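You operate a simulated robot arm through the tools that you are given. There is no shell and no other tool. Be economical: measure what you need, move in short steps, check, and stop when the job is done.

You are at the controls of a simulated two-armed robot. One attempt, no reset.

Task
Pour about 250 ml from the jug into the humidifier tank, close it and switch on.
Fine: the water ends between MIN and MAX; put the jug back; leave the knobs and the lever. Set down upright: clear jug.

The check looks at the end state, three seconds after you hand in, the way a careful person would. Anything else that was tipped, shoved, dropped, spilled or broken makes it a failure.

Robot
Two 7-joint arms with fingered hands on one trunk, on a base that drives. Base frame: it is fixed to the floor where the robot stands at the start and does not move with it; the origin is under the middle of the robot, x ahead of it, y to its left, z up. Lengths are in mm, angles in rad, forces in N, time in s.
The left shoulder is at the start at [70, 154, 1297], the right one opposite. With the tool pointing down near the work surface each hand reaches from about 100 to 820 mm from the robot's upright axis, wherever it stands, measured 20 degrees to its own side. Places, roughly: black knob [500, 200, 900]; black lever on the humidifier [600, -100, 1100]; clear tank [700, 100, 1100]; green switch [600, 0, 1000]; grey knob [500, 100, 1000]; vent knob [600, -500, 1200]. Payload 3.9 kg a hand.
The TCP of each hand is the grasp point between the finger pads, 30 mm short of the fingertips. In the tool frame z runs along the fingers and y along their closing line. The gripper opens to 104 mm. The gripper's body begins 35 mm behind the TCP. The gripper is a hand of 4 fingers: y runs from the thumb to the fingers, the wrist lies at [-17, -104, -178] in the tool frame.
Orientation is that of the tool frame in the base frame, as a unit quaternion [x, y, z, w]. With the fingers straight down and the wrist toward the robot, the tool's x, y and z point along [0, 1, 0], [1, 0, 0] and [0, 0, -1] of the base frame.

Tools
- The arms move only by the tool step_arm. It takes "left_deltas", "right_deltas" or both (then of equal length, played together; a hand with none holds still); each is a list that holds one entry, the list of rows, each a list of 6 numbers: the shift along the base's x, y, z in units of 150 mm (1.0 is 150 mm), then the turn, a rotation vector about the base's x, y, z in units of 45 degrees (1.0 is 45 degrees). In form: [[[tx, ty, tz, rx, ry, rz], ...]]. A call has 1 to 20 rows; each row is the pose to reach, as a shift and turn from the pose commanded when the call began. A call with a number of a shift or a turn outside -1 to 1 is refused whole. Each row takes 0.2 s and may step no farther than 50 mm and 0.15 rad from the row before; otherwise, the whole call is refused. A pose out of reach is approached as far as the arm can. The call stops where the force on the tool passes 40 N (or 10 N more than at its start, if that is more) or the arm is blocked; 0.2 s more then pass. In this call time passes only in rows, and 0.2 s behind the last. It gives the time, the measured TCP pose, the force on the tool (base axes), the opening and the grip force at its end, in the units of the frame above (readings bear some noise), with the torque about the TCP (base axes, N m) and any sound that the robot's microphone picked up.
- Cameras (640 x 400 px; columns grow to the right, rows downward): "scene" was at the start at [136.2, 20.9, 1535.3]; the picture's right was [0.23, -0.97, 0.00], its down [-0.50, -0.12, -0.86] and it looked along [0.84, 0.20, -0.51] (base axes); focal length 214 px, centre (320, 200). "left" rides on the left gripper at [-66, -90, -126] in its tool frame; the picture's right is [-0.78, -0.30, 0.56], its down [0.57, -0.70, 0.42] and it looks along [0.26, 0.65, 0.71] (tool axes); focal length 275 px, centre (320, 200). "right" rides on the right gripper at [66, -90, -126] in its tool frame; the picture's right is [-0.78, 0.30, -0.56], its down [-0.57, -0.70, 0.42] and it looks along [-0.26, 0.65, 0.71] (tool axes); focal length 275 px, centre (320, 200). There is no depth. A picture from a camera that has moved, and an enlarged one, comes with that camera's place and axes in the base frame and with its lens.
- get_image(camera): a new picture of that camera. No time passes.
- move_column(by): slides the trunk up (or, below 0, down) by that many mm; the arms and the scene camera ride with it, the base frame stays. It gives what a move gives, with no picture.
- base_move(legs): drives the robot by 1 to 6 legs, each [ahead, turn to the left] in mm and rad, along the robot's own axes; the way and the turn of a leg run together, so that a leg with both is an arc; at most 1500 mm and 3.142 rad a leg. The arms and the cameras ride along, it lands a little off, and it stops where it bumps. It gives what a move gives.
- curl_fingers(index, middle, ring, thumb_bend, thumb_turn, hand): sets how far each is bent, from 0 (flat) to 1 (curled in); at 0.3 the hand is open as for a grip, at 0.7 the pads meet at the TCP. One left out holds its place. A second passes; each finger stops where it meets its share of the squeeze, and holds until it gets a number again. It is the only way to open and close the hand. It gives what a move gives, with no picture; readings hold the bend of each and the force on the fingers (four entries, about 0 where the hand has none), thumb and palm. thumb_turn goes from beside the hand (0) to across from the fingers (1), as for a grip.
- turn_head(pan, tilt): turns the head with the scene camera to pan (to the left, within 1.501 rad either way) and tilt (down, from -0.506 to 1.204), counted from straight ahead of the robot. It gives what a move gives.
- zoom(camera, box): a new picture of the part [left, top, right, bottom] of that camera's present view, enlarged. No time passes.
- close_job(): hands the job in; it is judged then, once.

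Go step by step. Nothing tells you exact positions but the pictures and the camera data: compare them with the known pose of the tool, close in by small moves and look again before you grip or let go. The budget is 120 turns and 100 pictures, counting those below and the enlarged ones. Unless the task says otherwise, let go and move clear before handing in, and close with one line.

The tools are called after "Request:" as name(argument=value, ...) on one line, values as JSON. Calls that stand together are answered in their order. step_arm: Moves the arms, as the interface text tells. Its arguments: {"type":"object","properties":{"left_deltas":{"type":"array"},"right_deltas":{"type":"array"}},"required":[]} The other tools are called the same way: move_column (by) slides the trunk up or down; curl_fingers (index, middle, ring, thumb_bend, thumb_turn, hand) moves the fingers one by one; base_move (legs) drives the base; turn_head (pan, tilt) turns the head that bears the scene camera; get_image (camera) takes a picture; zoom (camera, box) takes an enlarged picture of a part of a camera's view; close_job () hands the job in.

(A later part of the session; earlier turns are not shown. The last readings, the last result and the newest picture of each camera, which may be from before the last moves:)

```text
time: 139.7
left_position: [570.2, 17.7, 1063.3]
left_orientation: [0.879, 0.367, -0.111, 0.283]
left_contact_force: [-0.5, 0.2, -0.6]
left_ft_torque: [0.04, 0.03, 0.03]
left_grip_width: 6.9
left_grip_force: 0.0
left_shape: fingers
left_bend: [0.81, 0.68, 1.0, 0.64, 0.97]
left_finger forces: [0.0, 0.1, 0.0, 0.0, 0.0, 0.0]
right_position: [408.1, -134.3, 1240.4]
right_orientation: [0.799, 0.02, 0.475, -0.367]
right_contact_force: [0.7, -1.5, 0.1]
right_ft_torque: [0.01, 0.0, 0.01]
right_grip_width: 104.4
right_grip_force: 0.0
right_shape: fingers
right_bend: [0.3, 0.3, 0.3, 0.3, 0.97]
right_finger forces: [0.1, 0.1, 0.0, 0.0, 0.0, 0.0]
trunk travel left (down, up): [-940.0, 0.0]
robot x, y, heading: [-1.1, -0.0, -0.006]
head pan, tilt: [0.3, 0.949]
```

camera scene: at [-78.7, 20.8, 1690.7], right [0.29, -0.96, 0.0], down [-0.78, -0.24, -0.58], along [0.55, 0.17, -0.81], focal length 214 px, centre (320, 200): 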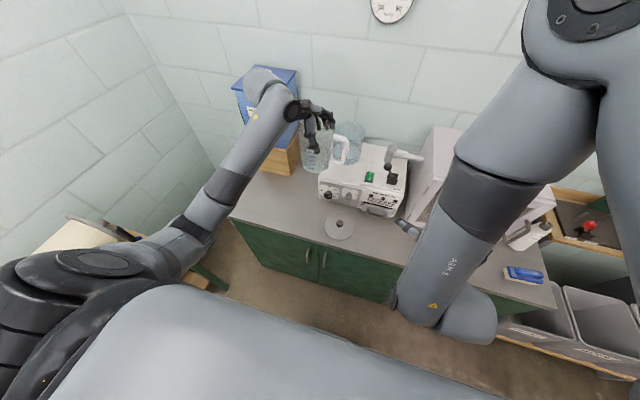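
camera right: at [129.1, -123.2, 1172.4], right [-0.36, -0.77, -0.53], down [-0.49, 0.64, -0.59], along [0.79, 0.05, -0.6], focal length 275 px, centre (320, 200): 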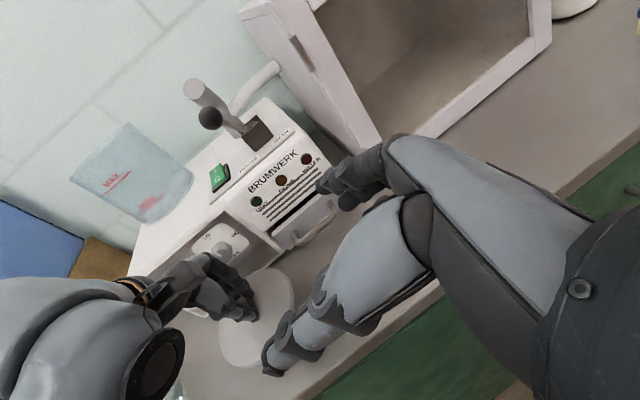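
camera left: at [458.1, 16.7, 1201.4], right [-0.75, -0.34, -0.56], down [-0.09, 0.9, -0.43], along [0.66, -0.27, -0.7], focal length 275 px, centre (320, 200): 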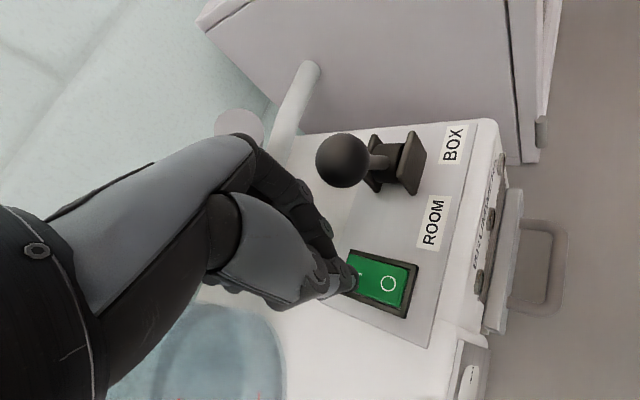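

No contact yet; continuing in small steps.

Request:
step_arm(left_deltas=[[[0, 0, -0.02, 0, 0, 0], [0, 0, -0.04, 0, 0, 0]]])

Request:
step_arm(left_deltas=[[[0, 0, -0.015, 0, 0, 0], [0, 0, -0.03, 0, 0, 0]]])

```text
time: 140.3
left_position: [571.8, 20.1, 1055.7]
left_orientation: [0.879, 0.368, -0.11, 0.284]
left_contact_force: [-0.1, 0.2, -0.1]
left_ft_torque: [0.04, 0.06, 0.01]
left_grip_width: 7.0
left_grip_force: 0.2
left_shape: fingers
left_bend: [0.81, 0.68, 1.0, 0.64, 0.97]
left_finger forces: [0.0, 0.0, 0.0, 0.0, 0.0, 0.1]
right_position: [408.9, -134.5, 1240.8]
right_orientation: [0.799, 0.02, 0.475, -0.367]
right_contact_force: [0.7, -0.2, 0.6]
right_ft_torque: [-0.01, 0.02, -0.01]
right_grip_width: 104.4
right_grip_force: 0.0
right_shape: fingers
right_bend: [0.3, 0.3, 0.3, 0.3, 0.97]
right_finger forces: [0.0, 0.0, 0.0, 0.0, 0.0, 0.0]
trunk travel left (down, up): [-940.0, 0.0]
robot x, y, heading: [1.4, -1.9, -0.008]
head pan, tilt: [0.3, 0.949]
```

```text
time: 140.9
left_position: [570.5, 20.2, 1054.9]
left_orientation: [0.879, 0.367, -0.108, 0.285]
left_contact_force: [-0.8, 6.1, 14.4]
left_ft_torque: [0.08, 0.22, -0.09]
left_grip_width: 7.0
left_grip_force: 10.6
left_shape: fingers
left_bend: [0.82, 0.68, 1.0, 0.67, 0.97]
left_finger forces: [0.0, 0.0, 0.0, 0.0, 21.2, 0.1]
right_position: [404.9, -132.2, 1243.6]
right_orientation: [0.799, 0.021, 0.475, -0.367]
right_contact_force: [0.0, 0.2, -0.1]
right_ft_torque: [0.01, 0.01, -0.02]
right_grip_width: 104.5
right_grip_force: 0.1
right_shape: fingers
right_bend: [0.3, 0.3, 0.3, 0.3, 0.97]
right_finger forces: [0.0, 0.0, 0.0, 0.0, 0.0, 0.0]
trunk travel left (down, up): [-940.0, 0.0]
robot x, y, heading: [-2.6, 2.0, -0.005]
head pan, tilt: [0.3, 0.949]
```

Contact on the thumb tip at ~14 N without a click. I'll press a little harder and listen.

Request:
step_arm(left_deltas=[[[0, 0, -0.01, 0, 0, 0], [0, 0, -0.02, 0, 0, 0], [0, 0, -0.02, 0, 0, 0]]])

```text
time: 141.7
left_position: [568.4, 22.3, 1052.0]
left_orientation: [0.879, 0.367, -0.108, 0.286]
left_contact_force: [-2.8, 18.4, 27.9]
left_ft_torque: [0.3, 0.54, -0.27]
left_grip_width: 8.7
left_grip_force: 20.0
left_shape: fingers
left_bend: [0.84, 0.68, 1.0, 0.71, 0.97]
left_finger forces: [0.0, 0.1, 0.1, 0.1, 39.8, 0.0]
right_position: [404.4, -131.7, 1243.9]
right_orientation: [0.797, 0.01, 0.479, -0.368]
right_contact_force: [-0.9, 0.2, -0.2]
right_ft_torque: [-0.01, 0.0, 0.02]
right_grip_width: 104.5
right_grip_force: 0.2
right_shape: fingers
right_bend: [0.3, 0.3, 0.3, 0.3, 0.97]
right_finger forces: [0.1, 0.1, 0.0, 0.1, 0.1, 0.1]
trunk travel left (down, up): [-940.0, 0.0]
robot x, y, heading: [0.5, 1.7, 0.002]
head pan, tilt: [0.3, 0.949]
```

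No click. I'll lift off, move the arm clear and use the last picture to see the switch, lever, lid and jug together.

Request:
step_arm(left_deltas=[[[0, 0, 0.1, 0, 0, 0], [0, 0, 0.35, 0, 0, 0], [0, 0, 0.65, 0, 0, 0], [0, 0, 0.95, 0, 0, 0]]])

Request:
step_arm(left_deltas=[[[-0.1, 0.15, 0.2, 0, 0, 0], [-0.2, 0.3, 0.4, 0, 0, 0], [-0.3, 0.45, 0.6, 0, 0, 0], [-0.4, 0.65, 0.8, 0, 0, 0], [-0.5, 0.85, 1.0, 0, 0, 0], [-0.6, 1.0, 1.0, 0, 0, 0]]])

Request:
turn_head(pan=0.15, tilt=0.8)

```text
time: 142.7
left_position: [571.7, 17.8, 1191.1]
left_orientation: [0.88, 0.367, -0.112, 0.281]
left_contact_force: [-0.3, 0.6, -0.2]
left_ft_torque: [0.02, -0.02, -0.02]
left_grip_width: 45.8
left_grip_force: 0.0
left_shape: fingers
left_bend: [1.0, 0.68, 1.0, 0.68, 0.97]
left_finger forces: [0.0, 0.0, 0.0, 0.0, 0.0, 0.0]
right_position: [409.3, -134.2, 1241.0]
right_orientation: [0.799, 0.021, 0.475, -0.368]
right_contact_force: [-0.1, 0.3, -0.4]
right_ft_torque: [0.01, 0.03, 0.01]
right_grip_width: 104.5
right_grip_force: 0.2
right_shape: fingers
right_bend: [0.3, 0.3, 0.3, 0.3, 0.97]
right_finger forces: [0.0, 0.0, 0.0, 0.0, 0.0, 0.0]
trunk travel left (down, up): [-940.0, 0.0]
robot x, y, heading: [-2.9, 1.5, -0.004]
head pan, tilt: [0.3, 0.949]
```

```text
time: 144.1
left_position: [480.5, 168.5, 1341.3]
left_orientation: [0.879, 0.367, -0.111, 0.282]
left_contact_force: [0.2, 0.7, 0.2]
left_ft_torque: [0.03, 0.0, -0.01]
left_grip_width: 45.8
left_grip_force: 0.0
left_shape: fingers
left_bend: [1.0, 0.68, 1.0, 0.68, 0.97]
left_finger forces: [0.1, 0.1, 0.0, 0.1, 0.1, 0.0]
right_position: [406.9, -133.4, 1241.7]
right_orientation: [0.799, 0.021, 0.475, -0.368]
right_contact_force: [0.4, -0.5, 0.0]
right_ft_torque: [-0.03, 0.02, 0.02]
right_grip_width: 104.8
right_grip_force: 0.0
right_shape: fingers
right_bend: [0.3, 0.3, 0.3, 0.3, 0.97]
right_finger forces: [0.0, 0.1, 0.0, 0.0, 0.1, 0.0]
trunk travel left (down, up): [-940.0, 0.0]
robot x, y, heading: [-2.1, -3.7, -0.002]
head pan, tilt: [0.3, 0.949]
```

```text
time: 144.8
left_position: [481.1, 168.7, 1340.2]
left_orientation: [0.879, 0.366, -0.111, 0.283]
left_contact_force: [-0.5, -0.7, 0.1]
left_ft_torque: [-0.01, 0.01, 0.03]
left_grip_width: 45.7
left_grip_force: 0.0
left_shape: fingers
left_bend: [1.0, 0.68, 1.0, 0.68, 0.97]
left_finger forces: [0.0, 0.0, 0.0, 0.0, 0.1, 0.0]
right_position: [406.8, -133.8, 1241.6]
right_orientation: [0.799, 0.02, 0.475, -0.367]
right_contact_force: [0.7, -0.5, 0.1]
right_ft_torque: [-0.02, -0.06, -0.05]
right_grip_width: 104.7
right_grip_force: 0.0
right_shape: fingers
right_bend: [0.3, 0.3, 0.3, 0.3, 0.97]
right_finger forces: [0.0, 0.0, 0.0, 0.0, 0.0, 0.0]
trunk travel left (down, up): [-940.0, 0.0]
robot x, y, heading: [-4.8, 0.6, -0.001]
head pan, tilt: [0.15, 0.799]
```

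Request:
zoom(camera="scene", box=[225, 175, 401, 305])

```text
3.08 times, centred on (313, 240) of scene
camera zoom: at [126.0, 12.1, 1702.7], right [0.15, -0.99, 0.0], down [-0.71, -0.11, -0.7], along [0.69, 0.1, -0.72], focal length 660 px, centre (342, 77)
```

zoom: 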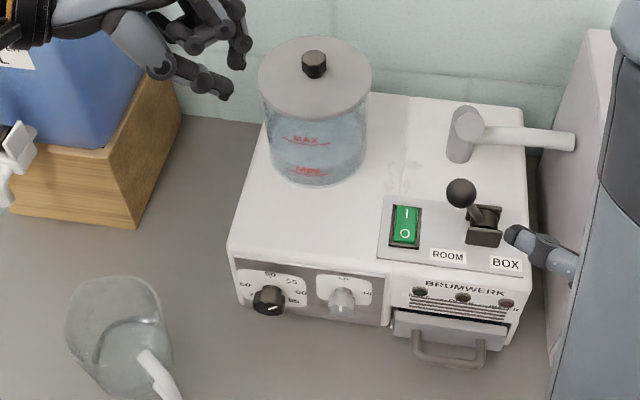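

Lid, jug, knobs and lever all look right, and the switch isn't on yet. The picture puts "I" at [565, -3]; my pusher tip was really near [558, 10], so I'll correct by about (+9, -12) and press again.

Request:
step_arm(left_deltas=[[[0.1, -0.15, 0, 0, 0, 0], [0.2, -0.35, -0.2, 0, 0, 0], [0.3, -0.55, -0.4, 0, 0, 0], [0.4, -0.7, -0.6, 0, 0, 0], [0.5, -0.85, -0.8, 0, 0, 0], [0.6, -1.0, -1.0, 0, 0, 0]]])

Request:
step_arm(left_deltas=[[[0.057, -0.08, -0.15, 0, 0, 0], [0.057, -0.08, -0.4, 0, 0, 0], [0.057, -0.08, -0.65, 0, 0, 0], [0.057, -0.08, -0.78, 0, 0, 0]]])

Request:
step_arm(left_deltas=[[[0, 0, -0.02, 0, 0, 0], [0, 0, -0.04, 0, 0, 0], [0, 0, -0.06, 0, 0, 0]]])

```text
time: 146.2
left_position: [572.6, 18.1, 1189.1]
left_orientation: [0.879, 0.368, -0.111, 0.282]
left_contact_force: [-0.6, -1.0, 0.6]
left_ft_torque: [0.0, 0.0, -0.01]
left_grip_width: 45.6
left_grip_force: 0.2
left_shape: fingers
left_bend: [1.0, 0.68, 1.0, 0.68, 0.97]
left_finger forces: [0.1, 0.0, 0.0, 0.0, 0.0, 0.0]
right_position: [408.7, -135.2, 1240.8]
right_orientation: [0.8, 0.02, 0.474, -0.368]
right_contact_force: [0.1, -0.2, 0.3]
right_ft_torque: [-0.02, 0.01, 0.01]
right_grip_width: 104.7
right_grip_force: 0.1
right_shape: fingers
right_bend: [0.3, 0.3, 0.3, 0.3, 0.97]
right_finger forces: [0.1, 0.1, 0.1, 0.0, 0.0, 0.0]
trunk travel left (down, up): [-940.0, 0.0]
robot x, y, heading: [-3.8, -0.8, -0.003]
head pan, tilt: [0.15, 0.799]
```

```text
time: 147.2
left_position: [579.8, 6.5, 1074.3]
left_orientation: [0.879, 0.366, -0.111, 0.283]
left_contact_force: [0.4, -0.5, 0.8]
left_ft_torque: [0.02, 0.01, 0.03]
left_grip_width: 45.7
left_grip_force: 0.1
left_shape: fingers
left_bend: [1.0, 0.68, 1.0, 0.68, 0.97]
left_finger forces: [0.1, 0.0, 0.0, 0.0, 0.0, 0.0]
right_position: [408.4, -135.7, 1241.6]
right_orientation: [0.799, 0.02, 0.476, -0.367]
right_contact_force: [0.4, 0.1, -0.4]
right_ft_torque: [0.01, 0.0, -0.01]
right_grip_width: 104.8
right_grip_force: 0.1
right_shape: fingers
right_bend: [0.3, 0.3, 0.3, 0.3, 0.97]
right_finger forces: [0.0, 0.0, 0.0, 0.0, 0.1, 0.1]
trunk travel left (down, up): [-940.0, 0.0]
robot x, y, heading: [0.1, -1.5, -0.007]
head pan, tilt: [0.15, 0.799]
```

```text
time: 148.0
left_position: [580.3, 6.2, 1065.0]
left_orientation: [0.879, 0.368, -0.111, 0.282]
left_contact_force: [-0.2, 0.2, -0.7]
left_ft_torque: [0.03, 0.0, -0.02]
left_grip_width: 45.7
left_grip_force: 0.0
left_shape: fingers
left_bend: [1.0, 0.68, 1.0, 0.68, 0.97]
left_finger forces: [0.0, 0.0, 0.0, 0.0, 0.0, 0.0]
right_position: [408.3, -134.9, 1239.5]
right_orientation: [0.799, 0.021, 0.475, -0.367]
right_contact_force: [0.5, 0.1, 0.3]
right_ft_torque: [0.01, -0.01, -0.02]
right_grip_width: 104.5
right_grip_force: 0.0
right_shape: fingers
right_bend: [0.3, 0.3, 0.3, 0.3, 0.97]
right_finger forces: [0.1, 0.1, 0.0, 0.1, 0.0, 0.0]
trunk travel left (down, up): [-940.0, 0.0]
robot x, y, heading: [-1.5, -4.7, -0.004]
head pan, tilt: [0.15, 0.799]
```

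Request:
step_arm(left_deltas=[[[0, 0, -0.02, 0, 0, 0], [0, 0, -0.04, 0, 0, 0]]])

Request:
step_arm(left_deltas=[[[0, 0, -0.015, 0, 0, 0], [0, 0, -0.03, 0, 0, 0]]])

```text
time: 148.6
left_position: [579.8, 5.9, 1060.0]
left_orientation: [0.879, 0.368, -0.111, 0.283]
left_contact_force: [-0.3, 0.0, 0.3]
left_ft_torque: [0.0, -0.03, -0.01]
left_grip_width: 45.8
left_grip_force: 0.0
left_shape: fingers
left_bend: [1.0, 0.68, 1.0, 0.68, 0.97]
left_finger forces: [0.0, 0.1, 0.0, 0.2, 0.0, 0.0]
right_position: [406.8, -134.7, 1240.1]
right_orientation: [0.799, 0.02, 0.475, -0.368]
right_contact_force: [0.5, 1.1, -0.1]
right_ft_torque: [0.0, 0.01, -0.01]
right_grip_width: 104.7
right_grip_force: 0.0
right_shape: fingers
right_bend: [0.3, 0.3, 0.3, 0.3, 0.97]
right_finger forces: [0.0, 0.0, 0.1, 0.1, 0.1, 0.0]
trunk travel left (down, up): [-940.0, 0.0]
robot x, y, heading: [-4.5, -3.3, 0.001]
head pan, tilt: [0.15, 0.799]
```

```text
time: 149.2
left_position: [580.4, 6.8, 1054.2]
left_orientation: [0.879, 0.368, -0.111, 0.283]
left_contact_force: [0.4, 0.0, 0.3]
left_ft_torque: [0.0, 0.01, -0.02]
left_grip_width: 46.1
left_grip_force: 0.1
left_shape: fingers
left_bend: [1.0, 0.68, 1.0, 0.68, 0.97]
left_finger forces: [0.0, 0.0, 0.0, 0.1, 0.1, 0.0]
right_position: [407.3, -134.1, 1241.5]
right_orientation: [0.799, 0.02, 0.475, -0.367]
right_contact_force: [-1.0, -0.4, 0.7]
right_ft_torque: [0.01, 0.01, 0.01]
right_grip_width: 104.8
right_grip_force: 0.0
right_shape: fingers
right_bend: [0.3, 0.3, 0.3, 0.3, 0.97]
right_finger forces: [0.0, 0.0, 0.0, 0.0, 0.1, 0.0]
trunk travel left (down, up): [-940.0, 0.0]
robot x, y, heading: [-4.4, 3.7, -0.001]
head pan, tilt: [0.15, 0.799]
```

Request:
step_arm(left_deltas=[[[0, 0, -0.015, 0, 0, 0], [0, 0, -0.03, 0, 0, 0]]])

Request:
step_arm(left_deltas=[[[0, 0, -0.012, 0, 0, 0], [0, 0, -0.024, 0, 0, 0]]])

```text
time: 149.8
left_position: [580.0, 7.7, 1050.4]
left_orientation: [0.879, 0.366, -0.111, 0.283]
left_contact_force: [0.3, -0.7, 1.2]
left_ft_torque: [-0.02, 0.02, 0.02]
left_grip_width: 45.6
left_grip_force: 0.7
left_shape: fingers
left_bend: [1.0, 0.68, 1.0, 0.68, 0.97]
left_finger forces: [0.0, 0.1, 0.0, 0.0, 1.2, 0.0]
right_position: [408.3, -134.6, 1242.1]
right_orientation: [0.8, 0.02, 0.475, -0.367]
right_contact_force: [0.0, 0.5, 0.1]
right_ft_torque: [0.02, 0.01, 0.0]
right_grip_width: 104.7
right_grip_force: 0.0
right_shape: fingers
right_bend: [0.3, 0.3, 0.3, 0.3, 0.97]
right_finger forces: [0.0, 0.0, 0.0, 0.0, 0.1, 0.0]
trunk travel left (down, up): [-940.0, 0.0]
robot x, y, heading: [-2.0, 0.3, -0.002]
head pan, tilt: [0.15, 0.799]
```

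```text
time: 150.4
left_position: [579.3, 7.8, 1046.9]
left_orientation: [0.879, 0.367, -0.111, 0.283]
left_contact_force: [-0.4, 1.9, 5.8]
left_ft_torque: [-0.06, 0.06, -0.06]
left_grip_width: 44.6
left_grip_force: 2.6
left_shape: fingers
left_bend: [1.0, 0.68, 1.0, 0.71, 0.97]
left_finger forces: [0.1, 0.0, 0.0, 0.0, 5.2, 0.0]
right_position: [407.1, -134.3, 1241.2]
right_orientation: [0.799, 0.021, 0.475, -0.368]
right_contact_force: [-0.1, -0.7, 0.6]
right_ft_torque: [-0.02, 0.0, 0.01]
right_grip_width: 104.6
right_grip_force: 0.0
right_shape: fingers
right_bend: [0.3, 0.3, 0.3, 0.3, 0.97]
right_finger forces: [0.0, 0.0, 0.0, 0.0, 0.0, 0.1]
trunk travel left (down, up): [-940.0, 0.0]
robot x, y, heading: [-3.0, 2.8, -0.001]
head pan, tilt: [0.15, 0.799]
```

Thumb tip is in contact now (~6 N). Pressing on, listening for the click.

Request:
step_arm(left_deltas=[[[0, 0, -0.015, 0, 0, 0], [0, 0, -0.03, 0, 0, 0]]])

Request:
step_arm(left_deltas=[[[0, 0, -0.015, 0, 0, 0], [0, 0, -0.03, 0, 0, 0]]])

```text
time: 151.0
left_position: [579.2, 7.0, 1043.9]
left_orientation: [0.878, 0.368, -0.11, 0.284]
left_contact_force: [-1.0, 1.2, 9.6]
left_ft_torque: [-0.13, 0.06, 0.01]
left_grip_width: 43.2
left_grip_force: 4.4
left_shape: fingers
left_bend: [1.0, 0.68, 1.0, 0.72, 0.96]
left_finger forces: [0.1, 0.0, 0.0, 0.0, 9.4, 0.0]
right_position: [405.9, -133.9, 1242.6]
right_orientation: [0.8, 0.021, 0.475, -0.367]
right_contact_force: [-0.1, -1.1, 0.6]
right_ft_torque: [0.02, 0.04, 0.0]
right_grip_width: 104.8
right_grip_force: 0.0
right_shape: fingers
right_bend: [0.3, 0.3, 0.3, 0.3, 0.97]
right_finger forces: [0.0, 0.1, 0.1, 0.1, 0.1, 0.1]
trunk travel left (down, up): [-940.0, 0.0]
robot x, y, heading: [-2.1, 0.1, -0.001]
head pan, tilt: [0.15, 0.799]
```

```text
time: 151.6
left_position: [578.5, 6.7, 1038.5]
left_orientation: [0.879, 0.366, -0.109, 0.284]
left_contact_force: [-0.1, 1.5, 14.2]
left_ft_torque: [-0.21, 0.09, -0.04]
left_grip_width: 41.5
left_grip_force: 7.2
left_shape: fingers
left_bend: [1.0, 0.68, 1.0, 0.75, 0.96]
left_finger forces: [0.1, 0.0, 0.0, 0.0, 13.7, 0.0]
right_position: [406.8, -133.7, 1241.8]
right_orientation: [0.799, 0.021, 0.476, -0.367]
right_contact_force: [0.3, -0.2, 0.1]
right_ft_torque: [0.0, -0.02, 0.0]
right_grip_width: 104.4
right_grip_force: 0.1
right_shape: fingers
right_bend: [0.3, 0.3, 0.3, 0.3, 0.97]
right_finger forces: [0.0, 0.1, 0.0, 0.1, 0.0, 0.0]
trunk travel left (down, up): [-940.0, 0.0]
robot x, y, heading: [-1.2, 2.7, -0.003]
head pan, tilt: [0.15, 0.799]
```

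No click; the tip is probably at the far edge of the frame. Lift a little, shift 8 mm back (-x), and press again.

Request:
step_arm(left_deltas=[[[0, 0, 0.06, 0, 0, 0], [0, 0, 0.14, 0, 0, 0], [-0.055, 0.005, 0.14, 0, 0, 0]]])

Request:
step_arm(left_deltas=[[[0, 0, -0.02, 0, 0, 0], [0, 0, -0.04, 0, 0, 0]]])

Request:
step_arm(left_deltas=[[[0, 0, -0.02, 0, 0, 0], [0, 0, -0.04, 0, 0, 0]]])

Request:
step_arm(left_deltas=[[[0, 0, -0.02, 0, 0, 0], [0, 0, -0.04, 0, 0, 0]]])

```text
time: 152.4
left_position: [570.6, 7.3, 1057.9]
left_orientation: [0.879, 0.368, -0.111, 0.283]
left_contact_force: [0.4, -0.2, 0.3]
left_ft_torque: [-0.03, -0.02, -0.04]
left_grip_width: 45.9
left_grip_force: 0.0
left_shape: fingers
left_bend: [1.0, 0.68, 1.0, 0.68, 0.97]
left_finger forces: [0.1, 0.1, 0.0, 0.0, 0.1, 0.0]
right_position: [406.5, -133.2, 1241.1]
right_orientation: [0.799, 0.021, 0.475, -0.367]
right_contact_force: [-0.4, 0.2, 0.2]
right_ft_torque: [0.01, 0.02, -0.02]
right_grip_width: 104.7
right_grip_force: 0.0
right_shape: fingers
right_bend: [0.3, 0.3, 0.3, 0.3, 0.97]
right_finger forces: [0.0, 0.0, 0.0, 0.0, 0.0, 0.1]
trunk travel left (down, up): [-940.0, 0.0]
robot x, y, heading: [-1.9, 2.5, -0.0]
head pan, tilt: [0.15, 0.799]
```

```text
time: 153.0
left_position: [572.2, 7.8, 1052.2]
left_orientation: [0.879, 0.367, -0.111, 0.282]
left_contact_force: [0.4, 0.1, 0.5]
left_ft_torque: [0.01, -0.02, 0.01]
left_grip_width: 45.8
left_grip_force: 0.0
left_shape: fingers
left_bend: [1.0, 0.68, 1.0, 0.68, 0.97]
left_finger forces: [0.1, 0.1, 0.1, 0.0, 0.0, 0.1]
right_position: [407.0, -132.6, 1241.4]
right_orientation: [0.799, 0.021, 0.476, -0.367]
right_contact_force: [-0.3, -0.6, -0.2]
right_ft_torque: [-0.05, -0.02, -0.03]
right_grip_width: 104.5
right_grip_force: 0.1
right_shape: fingers
right_bend: [0.3, 0.3, 0.3, 0.3, 0.97]
right_finger forces: [0.0, 0.1, 0.0, 0.0, 0.1, 0.0]
trunk travel left (down, up): [-940.0, 0.0]
robot x, y, heading: [-1.7, 1.5, -0.001]
head pan, tilt: [0.15, 0.799]
```

```text
time: 153.6
left_position: [571.7, 8.9, 1047.4]
left_orientation: [0.879, 0.367, -0.109, 0.283]
left_contact_force: [-0.3, 2.5, 6.8]
left_ft_torque: [-0.03, 0.13, 0.0]
left_grip_width: 44.3
left_grip_force: 3.5
left_shape: fingers
left_bend: [1.0, 0.68, 1.0, 0.71, 0.97]
left_finger forces: [0.1, 0.0, 0.0, 0.0, 7.0, 0.0]
right_position: [406.7, -132.9, 1242.2]
right_orientation: [0.799, 0.021, 0.475, -0.367]
right_contact_force: [-0.5, 0.8, 0.0]
right_ft_torque: [0.0, 0.0, 0.0]
right_grip_width: 104.6
right_grip_force: 0.1
right_shape: fingers
right_bend: [0.3, 0.3, 0.3, 0.3, 0.97]
right_finger forces: [0.1, 0.0, 0.0, 0.0, 0.0, 0.0]
trunk travel left (down, up): [-940.0, 0.0]
robot x, y, heading: [-2.9, 1.0, -0.001]
head pan, tilt: [0.15, 0.799]
```

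```text
time: 154.2
left_position: [570.9, 7.3, 1041.0]
left_orientation: [0.879, 0.367, -0.11, 0.284]
left_contact_force: [1.2, 3.4, 11.7]
left_ft_torque: [-0.08, 0.03, 0.01]
left_grip_width: 42.5
left_grip_force: 6.4
left_shape: fingers
left_bend: [1.0, 0.68, 1.0, 0.74, 0.96]
left_finger forces: [0.0, 0.0, 0.1, 0.0, 12.3, 0.0]
right_position: [405.4, -133.4, 1242.0]
right_orientation: [0.799, 0.022, 0.476, -0.367]
right_contact_force: [-0.2, 0.7, -0.1]
right_ft_torque: [-0.03, 0.01, 0.01]
right_grip_width: 104.6
right_grip_force: 0.0
right_shape: fingers
right_bend: [0.3, 0.3, 0.3, 0.3, 0.97]
right_finger forces: [0.0, 0.0, 0.0, 0.0, 0.1, 0.1]
trunk travel left (down, up): [-940.0, 0.0]
robot x, y, heading: [-2.0, 1.8, 0.001]
head pan, tilt: [0.15, 0.799]
```

The torque readings place this contact at about [565, -8], on the "I" half. Pressing harder.

Request:
step_arm(left_deltas=[[[0, 0.01, -0.03, 0, 0, 0], [0, 0.02, -0.06, 0, 0, 0]]])

Request:
step_arm(left_deltas=[[[0, 0, -0.03, 0, 0, 0], [0, 0, -0.05, 0, 0, 0]]])

```text
time: 154.8
left_position: [570.2, 9.8, 1036.3]
left_orientation: [0.879, 0.365, -0.107, 0.286]
left_contact_force: [-1.2, 3.3, 31.1]
left_ft_torque: [-0.46, -0.15, -0.04]
left_grip_width: 40.7
left_grip_force: 15.1
left_shape: fingers
left_bend: [1.0, 0.66, 1.0, 0.76, 0.96]
left_finger forces: [0.0, 11.3, 0.0, 0.0, 19.1, 0.0]
right_position: [403.1, -134.0, 1242.9]
right_orientation: [0.798, 0.021, 0.477, -0.367]
right_contact_force: [1.0, 0.2, -0.2]
right_ft_torque: [-0.02, -0.01, 0.02]
right_grip_width: 104.5
right_grip_force: 0.0
right_shape: fingers
right_bend: [0.3, 0.3, 0.3, 0.3, 0.97]
right_finger forces: [0.1, 0.0, 0.0, 0.1, 0.1, 0.1]
trunk travel left (down, up): [-940.0, 0.0]
robot x, y, heading: [-6.1, 0.6, 0.004]
head pan, tilt: [0.15, 0.799]
```

```text
time: 155.3
left_position: [573.6, 7.3, 1037.4]
left_orientation: [0.878, 0.365, -0.107, 0.292]
left_contact_force: [-5.1, 3.0, 23.1]
left_ft_torque: [-0.39, 0.07, -0.08]
left_grip_width: 41.2
left_grip_force: 11.0
left_shape: fingers
left_bend: [1.0, 0.68, 1.0, 0.76, 0.95]
left_finger forces: [0.0, 4.2, 0.0, 0.0, 17.9, 0.1]
right_position: [405.4, -134.1, 1241.9]
right_orientation: [0.799, 0.021, 0.476, -0.368]
right_contact_force: [-0.2, 0.1, -0.5]
right_ft_torque: [-0.04, 0.0, -0.02]
right_grip_width: 104.8
right_grip_force: 0.2
right_shape: fingers
right_bend: [0.3, 0.3, 0.3, 0.3, 0.97]
right_finger forces: [0.0, 0.0, 0.0, 0.1, 0.0, 0.0]
trunk travel left (down, up): [-940.0, 0.0]
robot x, y, heading: [0.0, 3.2, 0.004]
head pan, tilt: [0.15, 0.799]
stopped in row 2 (left hand): the force on the tool passed its limit at 43 N (the readings are from after the stop); the commanded pose is now the measured one
```

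No click with the soft thumb. I'll lift, stiffen the pusher by pinching thumb, index and middle together, and press again over the centre of the "I" half.

Request:
step_arm(left_deltas=[[[0, 0, 0.1, 0, 0, 0], [0, 0, 0.3, 0, 0, 0], [0.036, 0.005, 0.42, 0, 0, 0]]])

Request:
curl_fingers(hand="left", index=0.4, thumb_bend=0.4)

Request:
curl_fingers(hand="left", index=0.72, middle=0.72, thumb_bend=0.75)

Request:
step_arm(left_deltas=[[[0, 0, -0.1, 0, 0, 0], [0, 0, -0.2, 0, 0, 0], [0, 0, -0.25, 0, 0, 0]]])

```text
time: 156.1
left_position: [578.9, 9.4, 1094.4]
left_orientation: [0.878, 0.366, -0.108, 0.287]
left_contact_force: [0.1, 0.4, 0.2]
left_ft_torque: [0.0, 0.04, -0.05]
left_grip_width: 45.6
left_grip_force: 0.0
left_shape: fingers
left_bend: [1.0, 0.68, 1.0, 0.68, 0.97]
left_finger forces: [0.0, 0.0, 0.0, 0.1, 0.1, 0.0]
right_position: [408.1, -134.4, 1240.6]
right_orientation: [0.799, 0.02, 0.476, -0.367]
right_contact_force: [0.0, 0.5, -0.4]
right_ft_torque: [-0.03, 0.0, -0.03]
right_grip_width: 104.7
right_grip_force: 0.0
right_shape: fingers
right_bend: [0.3, 0.3, 0.3, 0.3, 0.97]
right_finger forces: [0.0, 0.1, 0.0, 0.1, 0.0, 0.1]
trunk travel left (down, up): [-940.0, 0.0]
robot x, y, heading: [0.5, 1.9, -0.002]
head pan, tilt: [0.15, 0.799]
```

```text
time: 157.1
left_position: [578.4, 9.9, 1094.8]
left_orientation: [0.879, 0.366, -0.108, 0.287]
left_contact_force: [-0.3, -0.7, 0.3]
left_ft_torque: [-0.02, 0.01, -0.02]
left_grip_width: 79.1
left_grip_force: 0.0
left_shape: fingers
left_bend: [0.4, 0.68, 1.0, 0.4, 0.97]
left_finger forces: [0.1, 0.0, 0.0, 0.0, 0.0, 0.1]
right_position: [407.5, -133.6, 1242.2]
right_orientation: [0.799, 0.02, 0.475, -0.367]
right_contact_force: [0.8, 0.8, 0.4]
right_ft_torque: [0.03, 0.02, -0.02]
right_grip_width: 104.3
right_grip_force: 0.1
right_shape: fingers
right_bend: [0.3, 0.3, 0.3, 0.3, 0.97]
right_finger forces: [0.1, 0.0, 0.0, 0.0, 0.0, 0.1]
trunk travel left (down, up): [-940.0, 0.0]
robot x, y, heading: [-4.1, 0.0, -0.001]
head pan, tilt: [0.15, 0.799]
```

```text
time: 158.1
left_position: [578.3, 10.4, 1094.3]
left_orientation: [0.879, 0.365, -0.108, 0.287]
left_contact_force: [-0.2, 0.6, 0.0]
left_ft_torque: [-0.03, 0.03, -0.03]
left_grip_width: 0.0
left_grip_force: 0.0
left_shape: fingers
left_bend: [0.72, 0.72, 1.0, 0.73, 0.97]
left_finger forces: [0.0, 0.1, 0.0, 0.1, 0.0, 0.1]
right_position: [407.6, -134.7, 1240.7]
right_orientation: [0.799, 0.021, 0.475, -0.368]
right_contact_force: [0.8, -0.8, -1.3]
right_ft_torque: [0.04, 0.01, 0.0]
right_grip_width: 104.6
right_grip_force: 0.1
right_shape: fingers
right_bend: [0.3, 0.3, 0.3, 0.3, 0.97]
right_finger forces: [0.0, 0.0, 0.1, 0.0, 0.1, 0.1]
trunk travel left (down, up): [-940.0, 0.0]
robot x, y, heading: [-1.9, -0.4, -0.004]
head pan, tilt: [0.15, 0.799]
```

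```text
time: 158.9
left_position: [578.9, 9.5, 1057.2]
left_orientation: [0.879, 0.366, -0.109, 0.287]
left_contact_force: [-0.4, -0.4, -0.3]
left_ft_torque: [-0.01, 0.0, 0.0]
left_grip_width: 0.3
left_grip_force: 0.1
left_shape: fingers
left_bend: [0.72, 0.72, 1.0, 0.73, 0.97]
left_finger forces: [0.0, 0.0, 0.1, 0.1, 0.0, 0.0]
right_position: [406.7, -135.2, 1241.6]
right_orientation: [0.799, 0.02, 0.475, -0.368]
right_contact_force: [0.3, 0.9, -0.5]
right_ft_torque: [0.0, 0.0, -0.01]
right_grip_width: 104.7
right_grip_force: 0.0
right_shape: fingers
right_bend: [0.3, 0.3, 0.3, 0.3, 0.97]
right_finger forces: [0.0, 0.1, 0.0, 0.0, 0.0, 0.0]
trunk travel left (down, up): [-940.0, 0.0]
robot x, y, heading: [-3.4, 4.2, -0.006]
head pan, tilt: [0.15, 0.799]
```

Request:
step_arm(left_deltas=[[[-0.05, 0.01, 0, 0, 0, 0], [-0.05, 0.01, -0.03, 0, 0, 0], [-0.05, 0.01, -0.06, 0, 0, 0]]])

Request:
step_arm(left_deltas=[[[0, 0, -0.02, 0, 0, 0], [0, 0, -0.04, 0, 0, 0]]])

Request:
step_arm(left_deltas=[[[0, 0, -0.02, 0, 0, 0], [0, 0, -0.04, 0, 0, 0]]])

```text
time: 159.7
left_position: [574.2, 10.4, 1047.3]
left_orientation: [0.879, 0.366, -0.108, 0.287]
left_contact_force: [0.7, 0.5, -0.2]
left_ft_torque: [0.02, -0.01, -0.01]
left_grip_width: 0.1
left_grip_force: 0.1
left_shape: fingers
left_bend: [0.72, 0.72, 1.0, 0.73, 0.97]
left_finger forces: [0.0, 0.0, 0.0, 0.0, 0.1, 0.0]
right_position: [408.6, -133.3, 1240.3]
right_orientation: [0.799, 0.019, 0.475, -0.367]
right_contact_force: [0.1, 0.6, -0.3]
right_ft_torque: [-0.02, -0.02, 0.02]
right_grip_width: 104.6
right_grip_force: 0.0
right_shape: fingers
right_bend: [0.3, 0.3, 0.3, 0.3, 0.97]
right_finger forces: [0.0, 0.0, 0.0, 0.0, 0.1, 0.0]
trunk travel left (down, up): [-940.0, 0.0]
robot x, y, heading: [-1.3, -0.1, -0.001]
head pan, tilt: [0.15, 0.799]
```

```text
time: 160.3
left_position: [570.6, 11.0, 1044.1]
left_orientation: [0.878, 0.366, -0.108, 0.288]
left_contact_force: [0.3, 0.7, 3.4]
left_ft_torque: [-0.04, 0.01, -0.02]
left_grip_width: 0.2
left_grip_force: 0.1
left_shape: fingers
left_bend: [0.72, 0.72, 1.0, 0.74, 0.97]
left_finger forces: [0.0, 0.0, 0.0, 0.0, 0.0, 0.1]
right_position: [407.9, -134.5, 1241.4]
right_orientation: [0.799, 0.02, 0.475, -0.368]
right_contact_force: [-0.3, -0.2, -0.5]
right_ft_torque: [0.0, 0.03, 0.0]
right_grip_width: 104.8
right_grip_force: 0.1
right_shape: fingers
right_bend: [0.3, 0.3, 0.3, 0.3, 0.97]
right_finger forces: [0.0, 0.0, 0.0, 0.0, 0.1, 0.0]
trunk travel left (down, up): [-940.0, 0.0]
robot x, y, heading: [-2.9, -2.9, 0.004]
head pan, tilt: [0.15, 0.799]
```

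```text
time: 160.9
left_position: [571.7, 11.1, 1040.9]
left_orientation: [0.878, 0.366, -0.105, 0.29]
left_contact_force: [2.3, 3.9, 19.8]
left_ft_torque: [-0.19, -0.06, 0.03]
left_grip_width: 0.1
left_grip_force: 12.7
left_shape: fingers
left_bend: [0.71, 0.73, 1.0, 0.75, 0.97]
left_finger forces: [0.0, 8.9, 0.1, 0.0, 16.2, 0.1]
right_position: [405.6, -132.7, 1243.1]
right_orientation: [0.799, 0.022, 0.476, -0.367]
right_contact_force: [0.2, 0.5, -0.4]
right_ft_torque: [0.0, 0.02, -0.01]
right_grip_width: 104.4
right_grip_force: 0.0
right_shape: fingers
right_bend: [0.3, 0.3, 0.3, 0.3, 0.97]
right_finger forces: [0.1, 0.0, 0.0, 0.1, 0.1, 0.1]
trunk travel left (down, up): [-940.0, 0.0]
robot x, y, heading: [0.8, -2.1, -0.005]
head pan, tilt: [0.15, 0.799]
```

Stiff contact centred at about [571, -4]. Pressing further.

Request:
step_arm(left_deltas=[[[-0.01, 0, -0.01, 0, 0, 0], [-0.02, 0, -0.02, 0, 0, 0]]])

Request:
step_arm(left_deltas=[[[0, 0, -0.01, 0, 0, 0], [0, 0, -0.02, 0, 0, 0]]])

```text
time: 161.5
left_position: [570.0, 12.1, 1038.1]
left_orientation: [0.877, 0.365, -0.105, 0.293]
left_contact_force: [9.9, 6.3, 34.4]
left_ft_torque: [-0.33, -0.42, 0.17]
left_grip_width: 0.1
left_grip_force: 20.5
left_shape: fingers
left_bend: [0.71, 0.74, 1.0, 0.76, 0.97]
left_finger forces: [0.1, 23.0, 0.0, 0.1, 17.9, 0.0]
right_position: [404.2, -133.1, 1241.9]
right_orientation: [0.799, 0.021, 0.476, -0.366]
right_contact_force: [-0.2, 0.0, -0.1]
right_ft_torque: [0.0, 0.01, -0.02]
right_grip_width: 104.6
right_grip_force: 0.1
right_shape: fingers
right_bend: [0.3, 0.3, 0.3, 0.3, 0.97]
right_finger forces: [0.0, 0.1, 0.1, 0.0, 0.0, 0.0]
trunk travel left (down, up): [-940.0, 0.0]
robot x, y, heading: [-1.3, -1.8, 0.003]
head pan, tilt: [0.15, 0.799]
```

```text
time: 162.1
left_position: [569.6, 11.8, 1039.0]
left_orientation: [0.878, 0.364, -0.103, 0.294]
left_contact_force: [7.3, 9.7, 40.7]
left_ft_torque: [-0.4, -0.41, 0.15]
left_grip_width: 0.2
left_grip_force: 23.2
left_shape: fingers
left_bend: [0.71, 0.74, 1.0, 0.76, 0.97]
left_finger forces: [0.1, 25.7, 0.0, 0.1, 20.8, 0.0]
right_position: [403.2, -132.5, 1243.1]
right_orientation: [0.799, 0.022, 0.477, -0.366]
right_contact_force: [0.0, -0.3, 0.6]
right_ft_torque: [0.0, 0.0, 0.01]
right_grip_width: 104.7
right_grip_force: 0.1
right_shape: fingers
right_bend: [0.3, 0.3, 0.3, 0.3, 0.97]
right_finger forces: [0.0, 0.1, 0.1, 0.1, 0.0, 0.0]
trunk travel left (down, up): [-940.0, 0.0]
robot x, y, heading: [1.5, 0.8, -0.0]
head pan, tilt: [0.15, 0.799]
```

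Still no click — the middle finger is likely resting on the frame beyond the rocker. Lift, shift 9 mm toward me so the middle fingertip bears on the rocker's far end, and press.

Request:
step_arm(left_deltas=[[[0, 0, 0.06, 0, 0, 0], [0, 0, 0.1, 0, 0, 0], [-0.06, 0.01, 0.1, 0, 0, 0]]])

Request:
step_arm(left_deltas=[[[0, 0, -0.03, 0, 0, 0], [0, 0, -0.06, 0, 0, 0]]])

Request:
step_arm(left_deltas=[[[0, 0, -0.02, 0, 0, 0], [0, 0, -0.04, 0, 0, 0]]])

Request:
step_arm(left_deltas=[[[0, 0, -0.02, 0, 0, 0], [0, 0, -0.03, 0, 0, 0]]])

```text
time: 162.9
left_position: [558.3, 11.7, 1045.0]
left_orientation: [0.879, 0.364, -0.11, 0.287]
left_contact_force: [3.8, -0.7, 7.3]
left_ft_torque: [-0.08, -0.23, 0.08]
left_grip_width: 0.0
left_grip_force: 3.7
left_shape: fingers
left_bend: [0.71, 0.67, 1.0, 0.74, 0.97]
left_finger forces: [0.0, 7.0, 0.0, 0.1, 0.0, 0.0]
right_position: [407.6, -134.6, 1240.9]
right_orientation: [0.799, 0.017, 0.475, -0.368]
right_contact_force: [-0.2, -0.1, 0.2]
right_ft_torque: [0.0, 0.01, 0.02]
right_grip_width: 104.6
right_grip_force: 0.1
right_shape: fingers
right_bend: [0.3, 0.3, 0.3, 0.3, 0.97]
right_finger forces: [0.0, 0.0, 0.0, 0.1, 0.1, 0.1]
trunk travel left (down, up): [-940.0, 0.0]
robot x, y, heading: [-2.3, 0.7, -0.003]
head pan, tilt: [0.15, 0.799]
```

```text
time: 163.5
left_position: [557.0, 10.7, 1043.4]
left_orientation: [0.878, 0.364, -0.105, 0.293]
left_contact_force: [0.6, 0.0, 31.7]
left_ft_torque: [-0.38, -0.38, -0.05]
left_grip_width: 0.0
left_grip_force: 18.7
left_shape: fingers
left_bend: [0.71, 0.73, 1.0, 0.75, 0.97]
left_finger forces: [0.1, 24.3, 0.1, 0.1, 12.3, 0.1]
right_position: [403.5, -133.6, 1243.5]
right_orientation: [0.798, 0.021, 0.477, -0.367]
right_contact_force: [-0.3, 0.2, 0.2]
right_ft_torque: [0.02, -0.03, -0.01]
right_grip_width: 104.7
right_grip_force: 0.1
right_shape: fingers
right_bend: [0.3, 0.3, 0.3, 0.3, 0.97]
right_finger forces: [0.0, 0.0, 0.0, 0.0, 0.0, 0.0]
trunk travel left (down, up): [-940.0, 0.0]
robot x, y, heading: [-0.9, 0.9, -0.002]
head pan, tilt: [0.15, 0.799]
```

```text
time: 164.0
left_position: [563.2, 7.9, 1044.4]
left_orientation: [0.878, 0.361, -0.104, 0.297]
left_contact_force: [-3.7, -2.1, 20.0]
left_ft_torque: [-0.24, -0.12, -0.09]
left_grip_width: 0.1
left_grip_force: 8.7
left_shape: fingers
left_bend: [0.71, 0.73, 1.0, 0.74, 0.97]
left_finger forces: [0.0, 16.9, 0.0, 0.0, 0.0, 0.0]
right_position: [406.7, -133.1, 1242.7]
right_orientation: [0.798, 0.02, 0.476, -0.368]
right_contact_force: [0.0, 0.3, -0.8]
right_ft_torque: [-0.01, -0.01, 0.0]
right_grip_width: 105.1
right_grip_force: 0.1
right_shape: fingers
right_bend: [0.3, 0.3, 0.3, 0.3, 0.97]
right_finger forces: [0.1, 0.0, 0.0, 0.0, 0.1, 0.0]
trunk travel left (down, up): [-940.0, 0.0]
robot x, y, heading: [-3.2, -3.3, -0.001]
head pan, tilt: [0.15, 0.799]
stopped in row 2 (left hand): the force on the tool passed its limit at 43 N (the readings are from after the stop); the commanded pose is now the measured one
```

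```text
time: 164.6
left_position: [562.8, 8.8, 1042.5]
left_orientation: [0.878, 0.36, -0.102, 0.298]
left_contact_force: [2.2, -0.4, 36.8]
left_ft_torque: [-0.37, -0.5, 0.05]
left_grip_width: 0.2
left_grip_force: 20.7
left_shape: fingers
left_bend: [0.71, 0.74, 1.0, 0.75, 0.97]
left_finger forces: [0.0, 29.5, 0.0, 0.0, 11.8, 0.1]
right_position: [404.1, -133.1, 1243.0]
right_orientation: [0.799, 0.022, 0.476, -0.367]
right_contact_force: [1.2, -0.7, -0.2]
right_ft_torque: [-0.02, 0.02, 0.0]
right_grip_width: 104.6
right_grip_force: 0.0
right_shape: fingers
right_bend: [0.3, 0.3, 0.3, 0.3, 0.97]
right_finger forces: [0.1, 0.1, 0.0, 0.1, 0.0, 0.0]
trunk travel left (down, up): [-940.0, 0.0]
robot x, y, heading: [-2.6, -1.7, 0.001]
head pan, tilt: [0.15, 0.799]
```

The readings suggest the surface under the "I" half is already low. To settle the state without pictures, I'll probe heights lightly: re-yaw the hand for better lever clearance, extend only the soft thumb, and compare the "I" and "O" ends.

Request:
step_arm(left_deltas=[[[0, 0, 0.2, 0, 0, 0], [0, 0.03, 0.45, 0, 0, 0], [0, 0.03, 0.5, 0, 0, 0.17], [0, 0.03, 0.5, 0, 0, 0.34], [0, 0.03, 0.5, 0, 0, 0.51], [0, 0.03, 0.5, 0, 0, 0.68], [-0.02, 0.03, 0.5, 0, 0, 0.85], [-0.02, 0.03, 0.5, 0, 0, 1.0]]])

Request:
curl_fingers(hand="left", index=0.4, middle=0.4, thumb_bend=0.3)

Request:
curl_fingers(hand="left", index=1.0, middle=1.0)

Request:
curl_fingers(hand="left", thumb_bend=0.66)

```text
time: 166.5
left_position: [555.9, 72.0, 1078.0]
left_orientation: [0.708, 0.656, 0.07, 0.252]
left_contact_force: [-0.8, 0.2, -0.6]
left_ft_torque: [0.0, 0.01, -0.04]
left_grip_width: 0.1
left_grip_force: 0.0
left_shape: fingers
left_bend: [0.71, 0.72, 1.0, 0.74, 0.97]
left_finger forces: [0.0, 0.0, 0.0, 0.1, 0.0, 0.0]
right_position: [407.6, -131.5, 1241.3]
right_orientation: [0.8, 0.021, 0.474, -0.367]
right_contact_force: [0.3, -0.2, -0.1]
right_ft_torque: [0.0, -0.02, -0.01]
right_grip_width: 104.6
right_grip_force: 0.0
right_shape: fingers
right_bend: [0.3, 0.3, 0.3, 0.3, 0.97]
right_finger forces: [0.0, 0.0, 0.0, 0.0, 0.0, 0.0]
trunk travel left (down, up): [-940.0, 0.0]
robot x, y, heading: [-3.0, -2.5, 0.005]
head pan, tilt: [0.15, 0.799]
stopped in row 8 (left hand): the arm was blocked; the commanded pose is now the measured one
```

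```text
time: 167.5
left_position: [555.7, 68.7, 1078.8]
left_orientation: [0.708, 0.656, 0.072, 0.251]
left_contact_force: [-4.1, -4.2, -0.3]
left_ft_torque: [0.01, 0.05, -0.21]
left_grip_width: 91.7
left_grip_force: 2.6
left_shape: fingers
left_bend: [0.4, 0.43, 1.0, 0.3, 0.97]
left_finger forces: [0.0, 5.2, 0.0, 0.1, 0.0, 0.0]
right_position: [407.5, -134.8, 1242.1]
right_orientation: [0.799, 0.02, 0.475, -0.368]
right_contact_force: [-0.5, 0.3, 0.6]
right_ft_torque: [0.0, 0.03, -0.02]
right_grip_width: 104.6
right_grip_force: 0.1
right_shape: fingers
right_bend: [0.3, 0.3, 0.3, 0.3, 0.97]
right_finger forces: [0.0, 0.0, 0.1, 0.1, 0.0, 0.0]
trunk travel left (down, up): [-940.0, 0.0]
robot x, y, heading: [-1.9, -0.4, -0.002]
head pan, tilt: [0.15, 0.799]
```

```text
time: 168.5
left_position: [556.6, 69.9, 1079.2]
left_orientation: [0.708, 0.657, 0.07, 0.249]
left_contact_force: [-1.1, -0.3, 0.5]
left_ft_torque: [0.0, -0.04, -0.01]
left_grip_width: 64.7
left_grip_force: 0.0
left_shape: fingers
left_bend: [1.0, 1.0, 1.0, 0.3, 0.97]
left_finger forces: [0.0, 0.1, 0.1, 0.0, 0.0, 0.0]
right_position: [408.1, -134.1, 1241.1]
right_orientation: [0.799, 0.02, 0.475, -0.368]
right_contact_force: [0.2, -0.2, -0.5]
right_ft_torque: [0.01, 0.0, -0.02]
right_grip_width: 104.4
right_grip_force: 0.0
right_shape: fingers
right_bend: [0.3, 0.3, 0.3, 0.3, 0.97]
right_finger forces: [0.0, 0.0, 0.0, 0.0, 0.0, 0.0]
trunk travel left (down, up): [-940.0, 0.0]
robot x, y, heading: [-1.6, 0.0, 0.004]
head pan, tilt: [0.15, 0.799]
```

```text
time: 169.5
left_position: [556.0, 68.8, 1079.3]
left_orientation: [0.708, 0.656, 0.072, 0.251]
left_contact_force: [-0.3, -0.4, -0.3]
left_ft_torque: [-0.03, -0.02, 0.0]
left_grip_width: 47.0
left_grip_force: 0.0
left_shape: fingers
left_bend: [1.0, 1.0, 1.0, 0.66, 0.97]
left_finger forces: [0.0, 0.1, 0.0, 0.0, 0.1, 0.0]
right_position: [408.8, -133.4, 1241.3]
right_orientation: [0.8, 0.021, 0.474, -0.368]
right_contact_force: [-0.4, 0.6, 0.5]
right_ft_torque: [-0.01, -0.04, -0.03]
right_grip_width: 104.7
right_grip_force: 0.2
right_shape: fingers
right_bend: [0.3, 0.3, 0.3, 0.3, 0.97]
right_finger forces: [0.0, 0.1, 0.0, 0.1, 0.1, 0.0]
trunk travel left (down, up): [-940.0, 0.0]
robot x, y, heading: [-2.9, 1.1, -0.0]
head pan, tilt: [0.15, 0.799]
```

Request:
step_arm(left_deltas=[[[0, 0, 0.2, 0, 0, 0], [0, -0.2, 0.2, 0, 0, 0], [0.03, -0.41, 0.2, 0, 0, 0], [0.03, -0.41, 0.05, 0, 0, 0], [0.03, -0.41, -0.06, 0, 0, 0]]])

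Request:
step_arm(left_deltas=[[[0, 0, -0.02, 0, 0, 0], [0, 0, -0.04, 0, 0, 0]]])

Request:
step_arm(left_deltas=[[[0, 0, -0.013, 0, 0, 0], [0, 0, -0.026, 0, 0, 0]]])

Request:
step_arm(left_deltas=[[[0, 0, -0.013, 0, 0, 0], [0, 0, -0.026, 0, 0, 0]]])

```text
time: 170.4
left_position: [553.0, 65.9, 1068.7]
left_orientation: [0.738, 0.637, 0.124, 0.185]
left_contact_force: [0.0, 1.1, 0.7]
left_ft_torque: [-0.01, 0.02, -0.02]
left_grip_width: 46.9
left_grip_force: 0.1
left_shape: fingers
left_bend: [1.0, 1.0, 1.0, 0.66, 0.97]
left_finger forces: [0.1, 0.0, 0.1, 0.0, 0.0, 0.0]
right_position: [408.9, -133.7, 1241.7]
right_orientation: [0.799, 0.02, 0.475, -0.368]
right_contact_force: [0.5, -0.3, -0.7]
right_ft_torque: [-0.01, 0.01, -0.01]
right_grip_width: 104.7
right_grip_force: 0.0
right_shape: fingers
right_bend: [0.3, 0.3, 0.3, 0.3, 0.97]
right_finger forces: [0.1, 0.0, 0.1, 0.1, 0.0, 0.1]
trunk travel left (down, up): [-940.0, 0.0]
robot x, y, heading: [0.3, 2.3, 0.0]
head pan, tilt: [0.15, 0.799]
stopped in row 4 (left hand): the arm was blocked; the commanded pose is now the measured one
```

```text
time: 171.0
left_position: [551.3, 68.0, 1060.9]
left_orientation: [0.739, 0.636, 0.125, 0.184]
left_contact_force: [-1.6, -1.0, 0.9]
left_ft_torque: [-0.01, 0.02, -0.01]
left_grip_width: 46.7
left_grip_force: 0.1
left_shape: fingers
left_bend: [1.0, 1.0, 1.0, 0.66, 0.97]
left_finger forces: [0.0, 0.0, 0.1, 0.1, 0.1, 0.0]
right_position: [408.3, -133.0, 1241.0]
right_orientation: [0.799, 0.021, 0.474, -0.368]
right_contact_force: [-0.4, 0.7, -0.4]
right_ft_torque: [0.01, 0.02, 0.07]
right_grip_width: 104.7
right_grip_force: 0.0
right_shape: fingers
right_bend: [0.3, 0.3, 0.3, 0.3, 0.97]
right_finger forces: [0.1, 0.0, 0.0, 0.0, 0.0, 0.0]
trunk travel left (down, up): [-940.0, 0.0]
robot x, y, heading: [-3.8, 1.9, -0.001]
head pan, tilt: [0.15, 0.799]
```

```text
time: 171.6
left_position: [550.0, 68.8, 1056.5]
left_orientation: [0.74, 0.636, 0.127, 0.18]
left_contact_force: [0.0, -0.2, 0.3]
left_ft_torque: [0.0, 0.01, 0.0]
left_grip_width: 46.3
left_grip_force: 0.0
left_shape: fingers
left_bend: [1.0, 1.0, 1.0, 0.66, 0.97]
left_finger forces: [0.0, 0.0, 0.0, 0.0, 0.1, 0.0]
right_position: [407.5, -133.7, 1242.4]
right_orientation: [0.799, 0.021, 0.474, -0.368]
right_contact_force: [0.2, -0.3, 0.0]
right_ft_torque: [-0.01, 0.01, 0.01]
right_grip_width: 104.7
right_grip_force: 0.0
right_shape: fingers
right_bend: [0.3, 0.3, 0.3, 0.3, 0.97]
right_finger forces: [0.0, 0.0, 0.0, 0.1, 0.0, 0.1]
trunk travel left (down, up): [-940.0, 0.0]
robot x, y, heading: [-3.0, 2.7, -0.001]
head pan, tilt: [0.15, 0.799]
```

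```text
time: 172.2
left_position: [550.5, 73.4, 1049.8]
left_orientation: [0.742, 0.634, 0.127, 0.177]
left_contact_force: [0.3, 0.0, 0.0]
left_ft_torque: [0.02, -0.01, 0.01]
left_grip_width: 46.9
left_grip_force: 0.0
left_shape: fingers
left_bend: [1.0, 1.0, 1.0, 0.66, 0.97]
left_finger forces: [0.1, 0.0, 0.1, 0.1, 0.1, 0.0]
right_position: [407.5, -134.2, 1241.8]
right_orientation: [0.799, 0.021, 0.474, -0.369]
right_contact_force: [0.4, -1.0, -0.1]
right_ft_torque: [-0.01, 0.05, 0.02]
right_grip_width: 104.5
right_grip_force: 0.1
right_shape: fingers
right_bend: [0.3, 0.3, 0.3, 0.3, 0.97]
right_finger forces: [0.0, 0.1, 0.1, 0.0, 0.0, 0.0]
trunk travel left (down, up): [-940.0, 0.0]
robot x, y, heading: [1.3, -1.2, -0.003]
head pan, tilt: [0.15, 0.799]
```

This orientation hits the arm's limits, so I'll abandon it and rise straight up clear of everything. The touch evidence agrees with the rocker's "I" end being down: contacts on the "I" half sat level with the plate, and the surface rose toward the "O" half.

Request:
step_arm(left_deltas=[[[0, 0, 0.2, 0, 0, 0], [0, 0, 0.4, 0, 0, 0], [0, 0, 0.6, 0, 0, 0], [-0.05, 0, 0.8, 0, 0, 0], [-0.1, 0, 1.0, 0, 0, 0]]])

Request:
step_arm(left_deltas=[[[0, 0, 0.05, 0.05, 0.08, -0.13], [0, 0, 0.1, 0.1, 0.16, -0.26], [0, 0, 0.15, 0.15, 0.24, -0.39], [0, 0, 0.2, 0.2, 0.32, -0.52], [0, 0, 0.2, 0.25, 0.4, -0.65], [0, 0, 0.2, 0.3, 0.48, -0.785]]])

```text
time: 173.4
left_position: [537.0, 63.6, 1204.0]
left_orientation: [0.738, 0.637, 0.122, 0.186]
left_contact_force: [-0.1, 0.4, -0.1]
left_ft_torque: [0.03, -0.01, -0.02]
left_grip_width: 46.8
left_grip_force: 0.0
left_shape: fingers
left_bend: [1.0, 1.0, 1.0, 0.66, 0.97]
left_finger forces: [0.1, 0.0, 0.1, 0.0, 0.0, 0.0]
right_position: [408.2, -135.3, 1241.9]
right_orientation: [0.799, 0.021, 0.476, -0.367]
right_contact_force: [-0.9, -0.7, -1.0]
right_ft_torque: [-0.02, 0.02, 0.05]
right_grip_width: 104.6
right_grip_force: 0.0
right_shape: fingers
right_bend: [0.3, 0.3, 0.3, 0.3, 0.97]
right_finger forces: [0.0, 0.0, 0.1, 0.1, 0.1, 0.1]
trunk travel left (down, up): [-940.0, 0.0]
robot x, y, heading: [-1.5, 2.5, 0.002]
head pan, tilt: [0.15, 0.799]
```

```text
time: 174.8
left_position: [536.8, 63.6, 1234.5]
left_orientation: [0.921, 0.389, -0.007, 0.008]
left_contact_force: [0.7, 0.2, 0.3]
left_ft_torque: [-0.01, -0.04, 0.0]
left_grip_width: 46.5
left_grip_force: 0.0
left_shape: fingers
left_bend: [1.0, 1.0, 1.0, 0.66, 0.97]
left_finger forces: [0.0, 0.1, 0.0, 0.0, 0.0, 0.0]
right_position: [408.3, -133.4, 1241.4]
right_orientation: [0.799, 0.02, 0.475, -0.368]
right_contact_force: [-0.5, 0.0, -0.6]
right_ft_torque: [-0.02, 0.0, 0.0]
right_grip_width: 104.4
right_grip_force: 0.1
right_shape: fingers
right_bend: [0.3, 0.3, 0.3, 0.3, 0.97]
right_finger forces: [0.1, 0.1, 0.1, 0.0, 0.0, 0.0]
trunk travel left (down, up): [-940.0, 0.0]
robot x, y, heading: [-1.0, 3.7, 0.001]
head pan, tilt: [0.15, 0.799]
```

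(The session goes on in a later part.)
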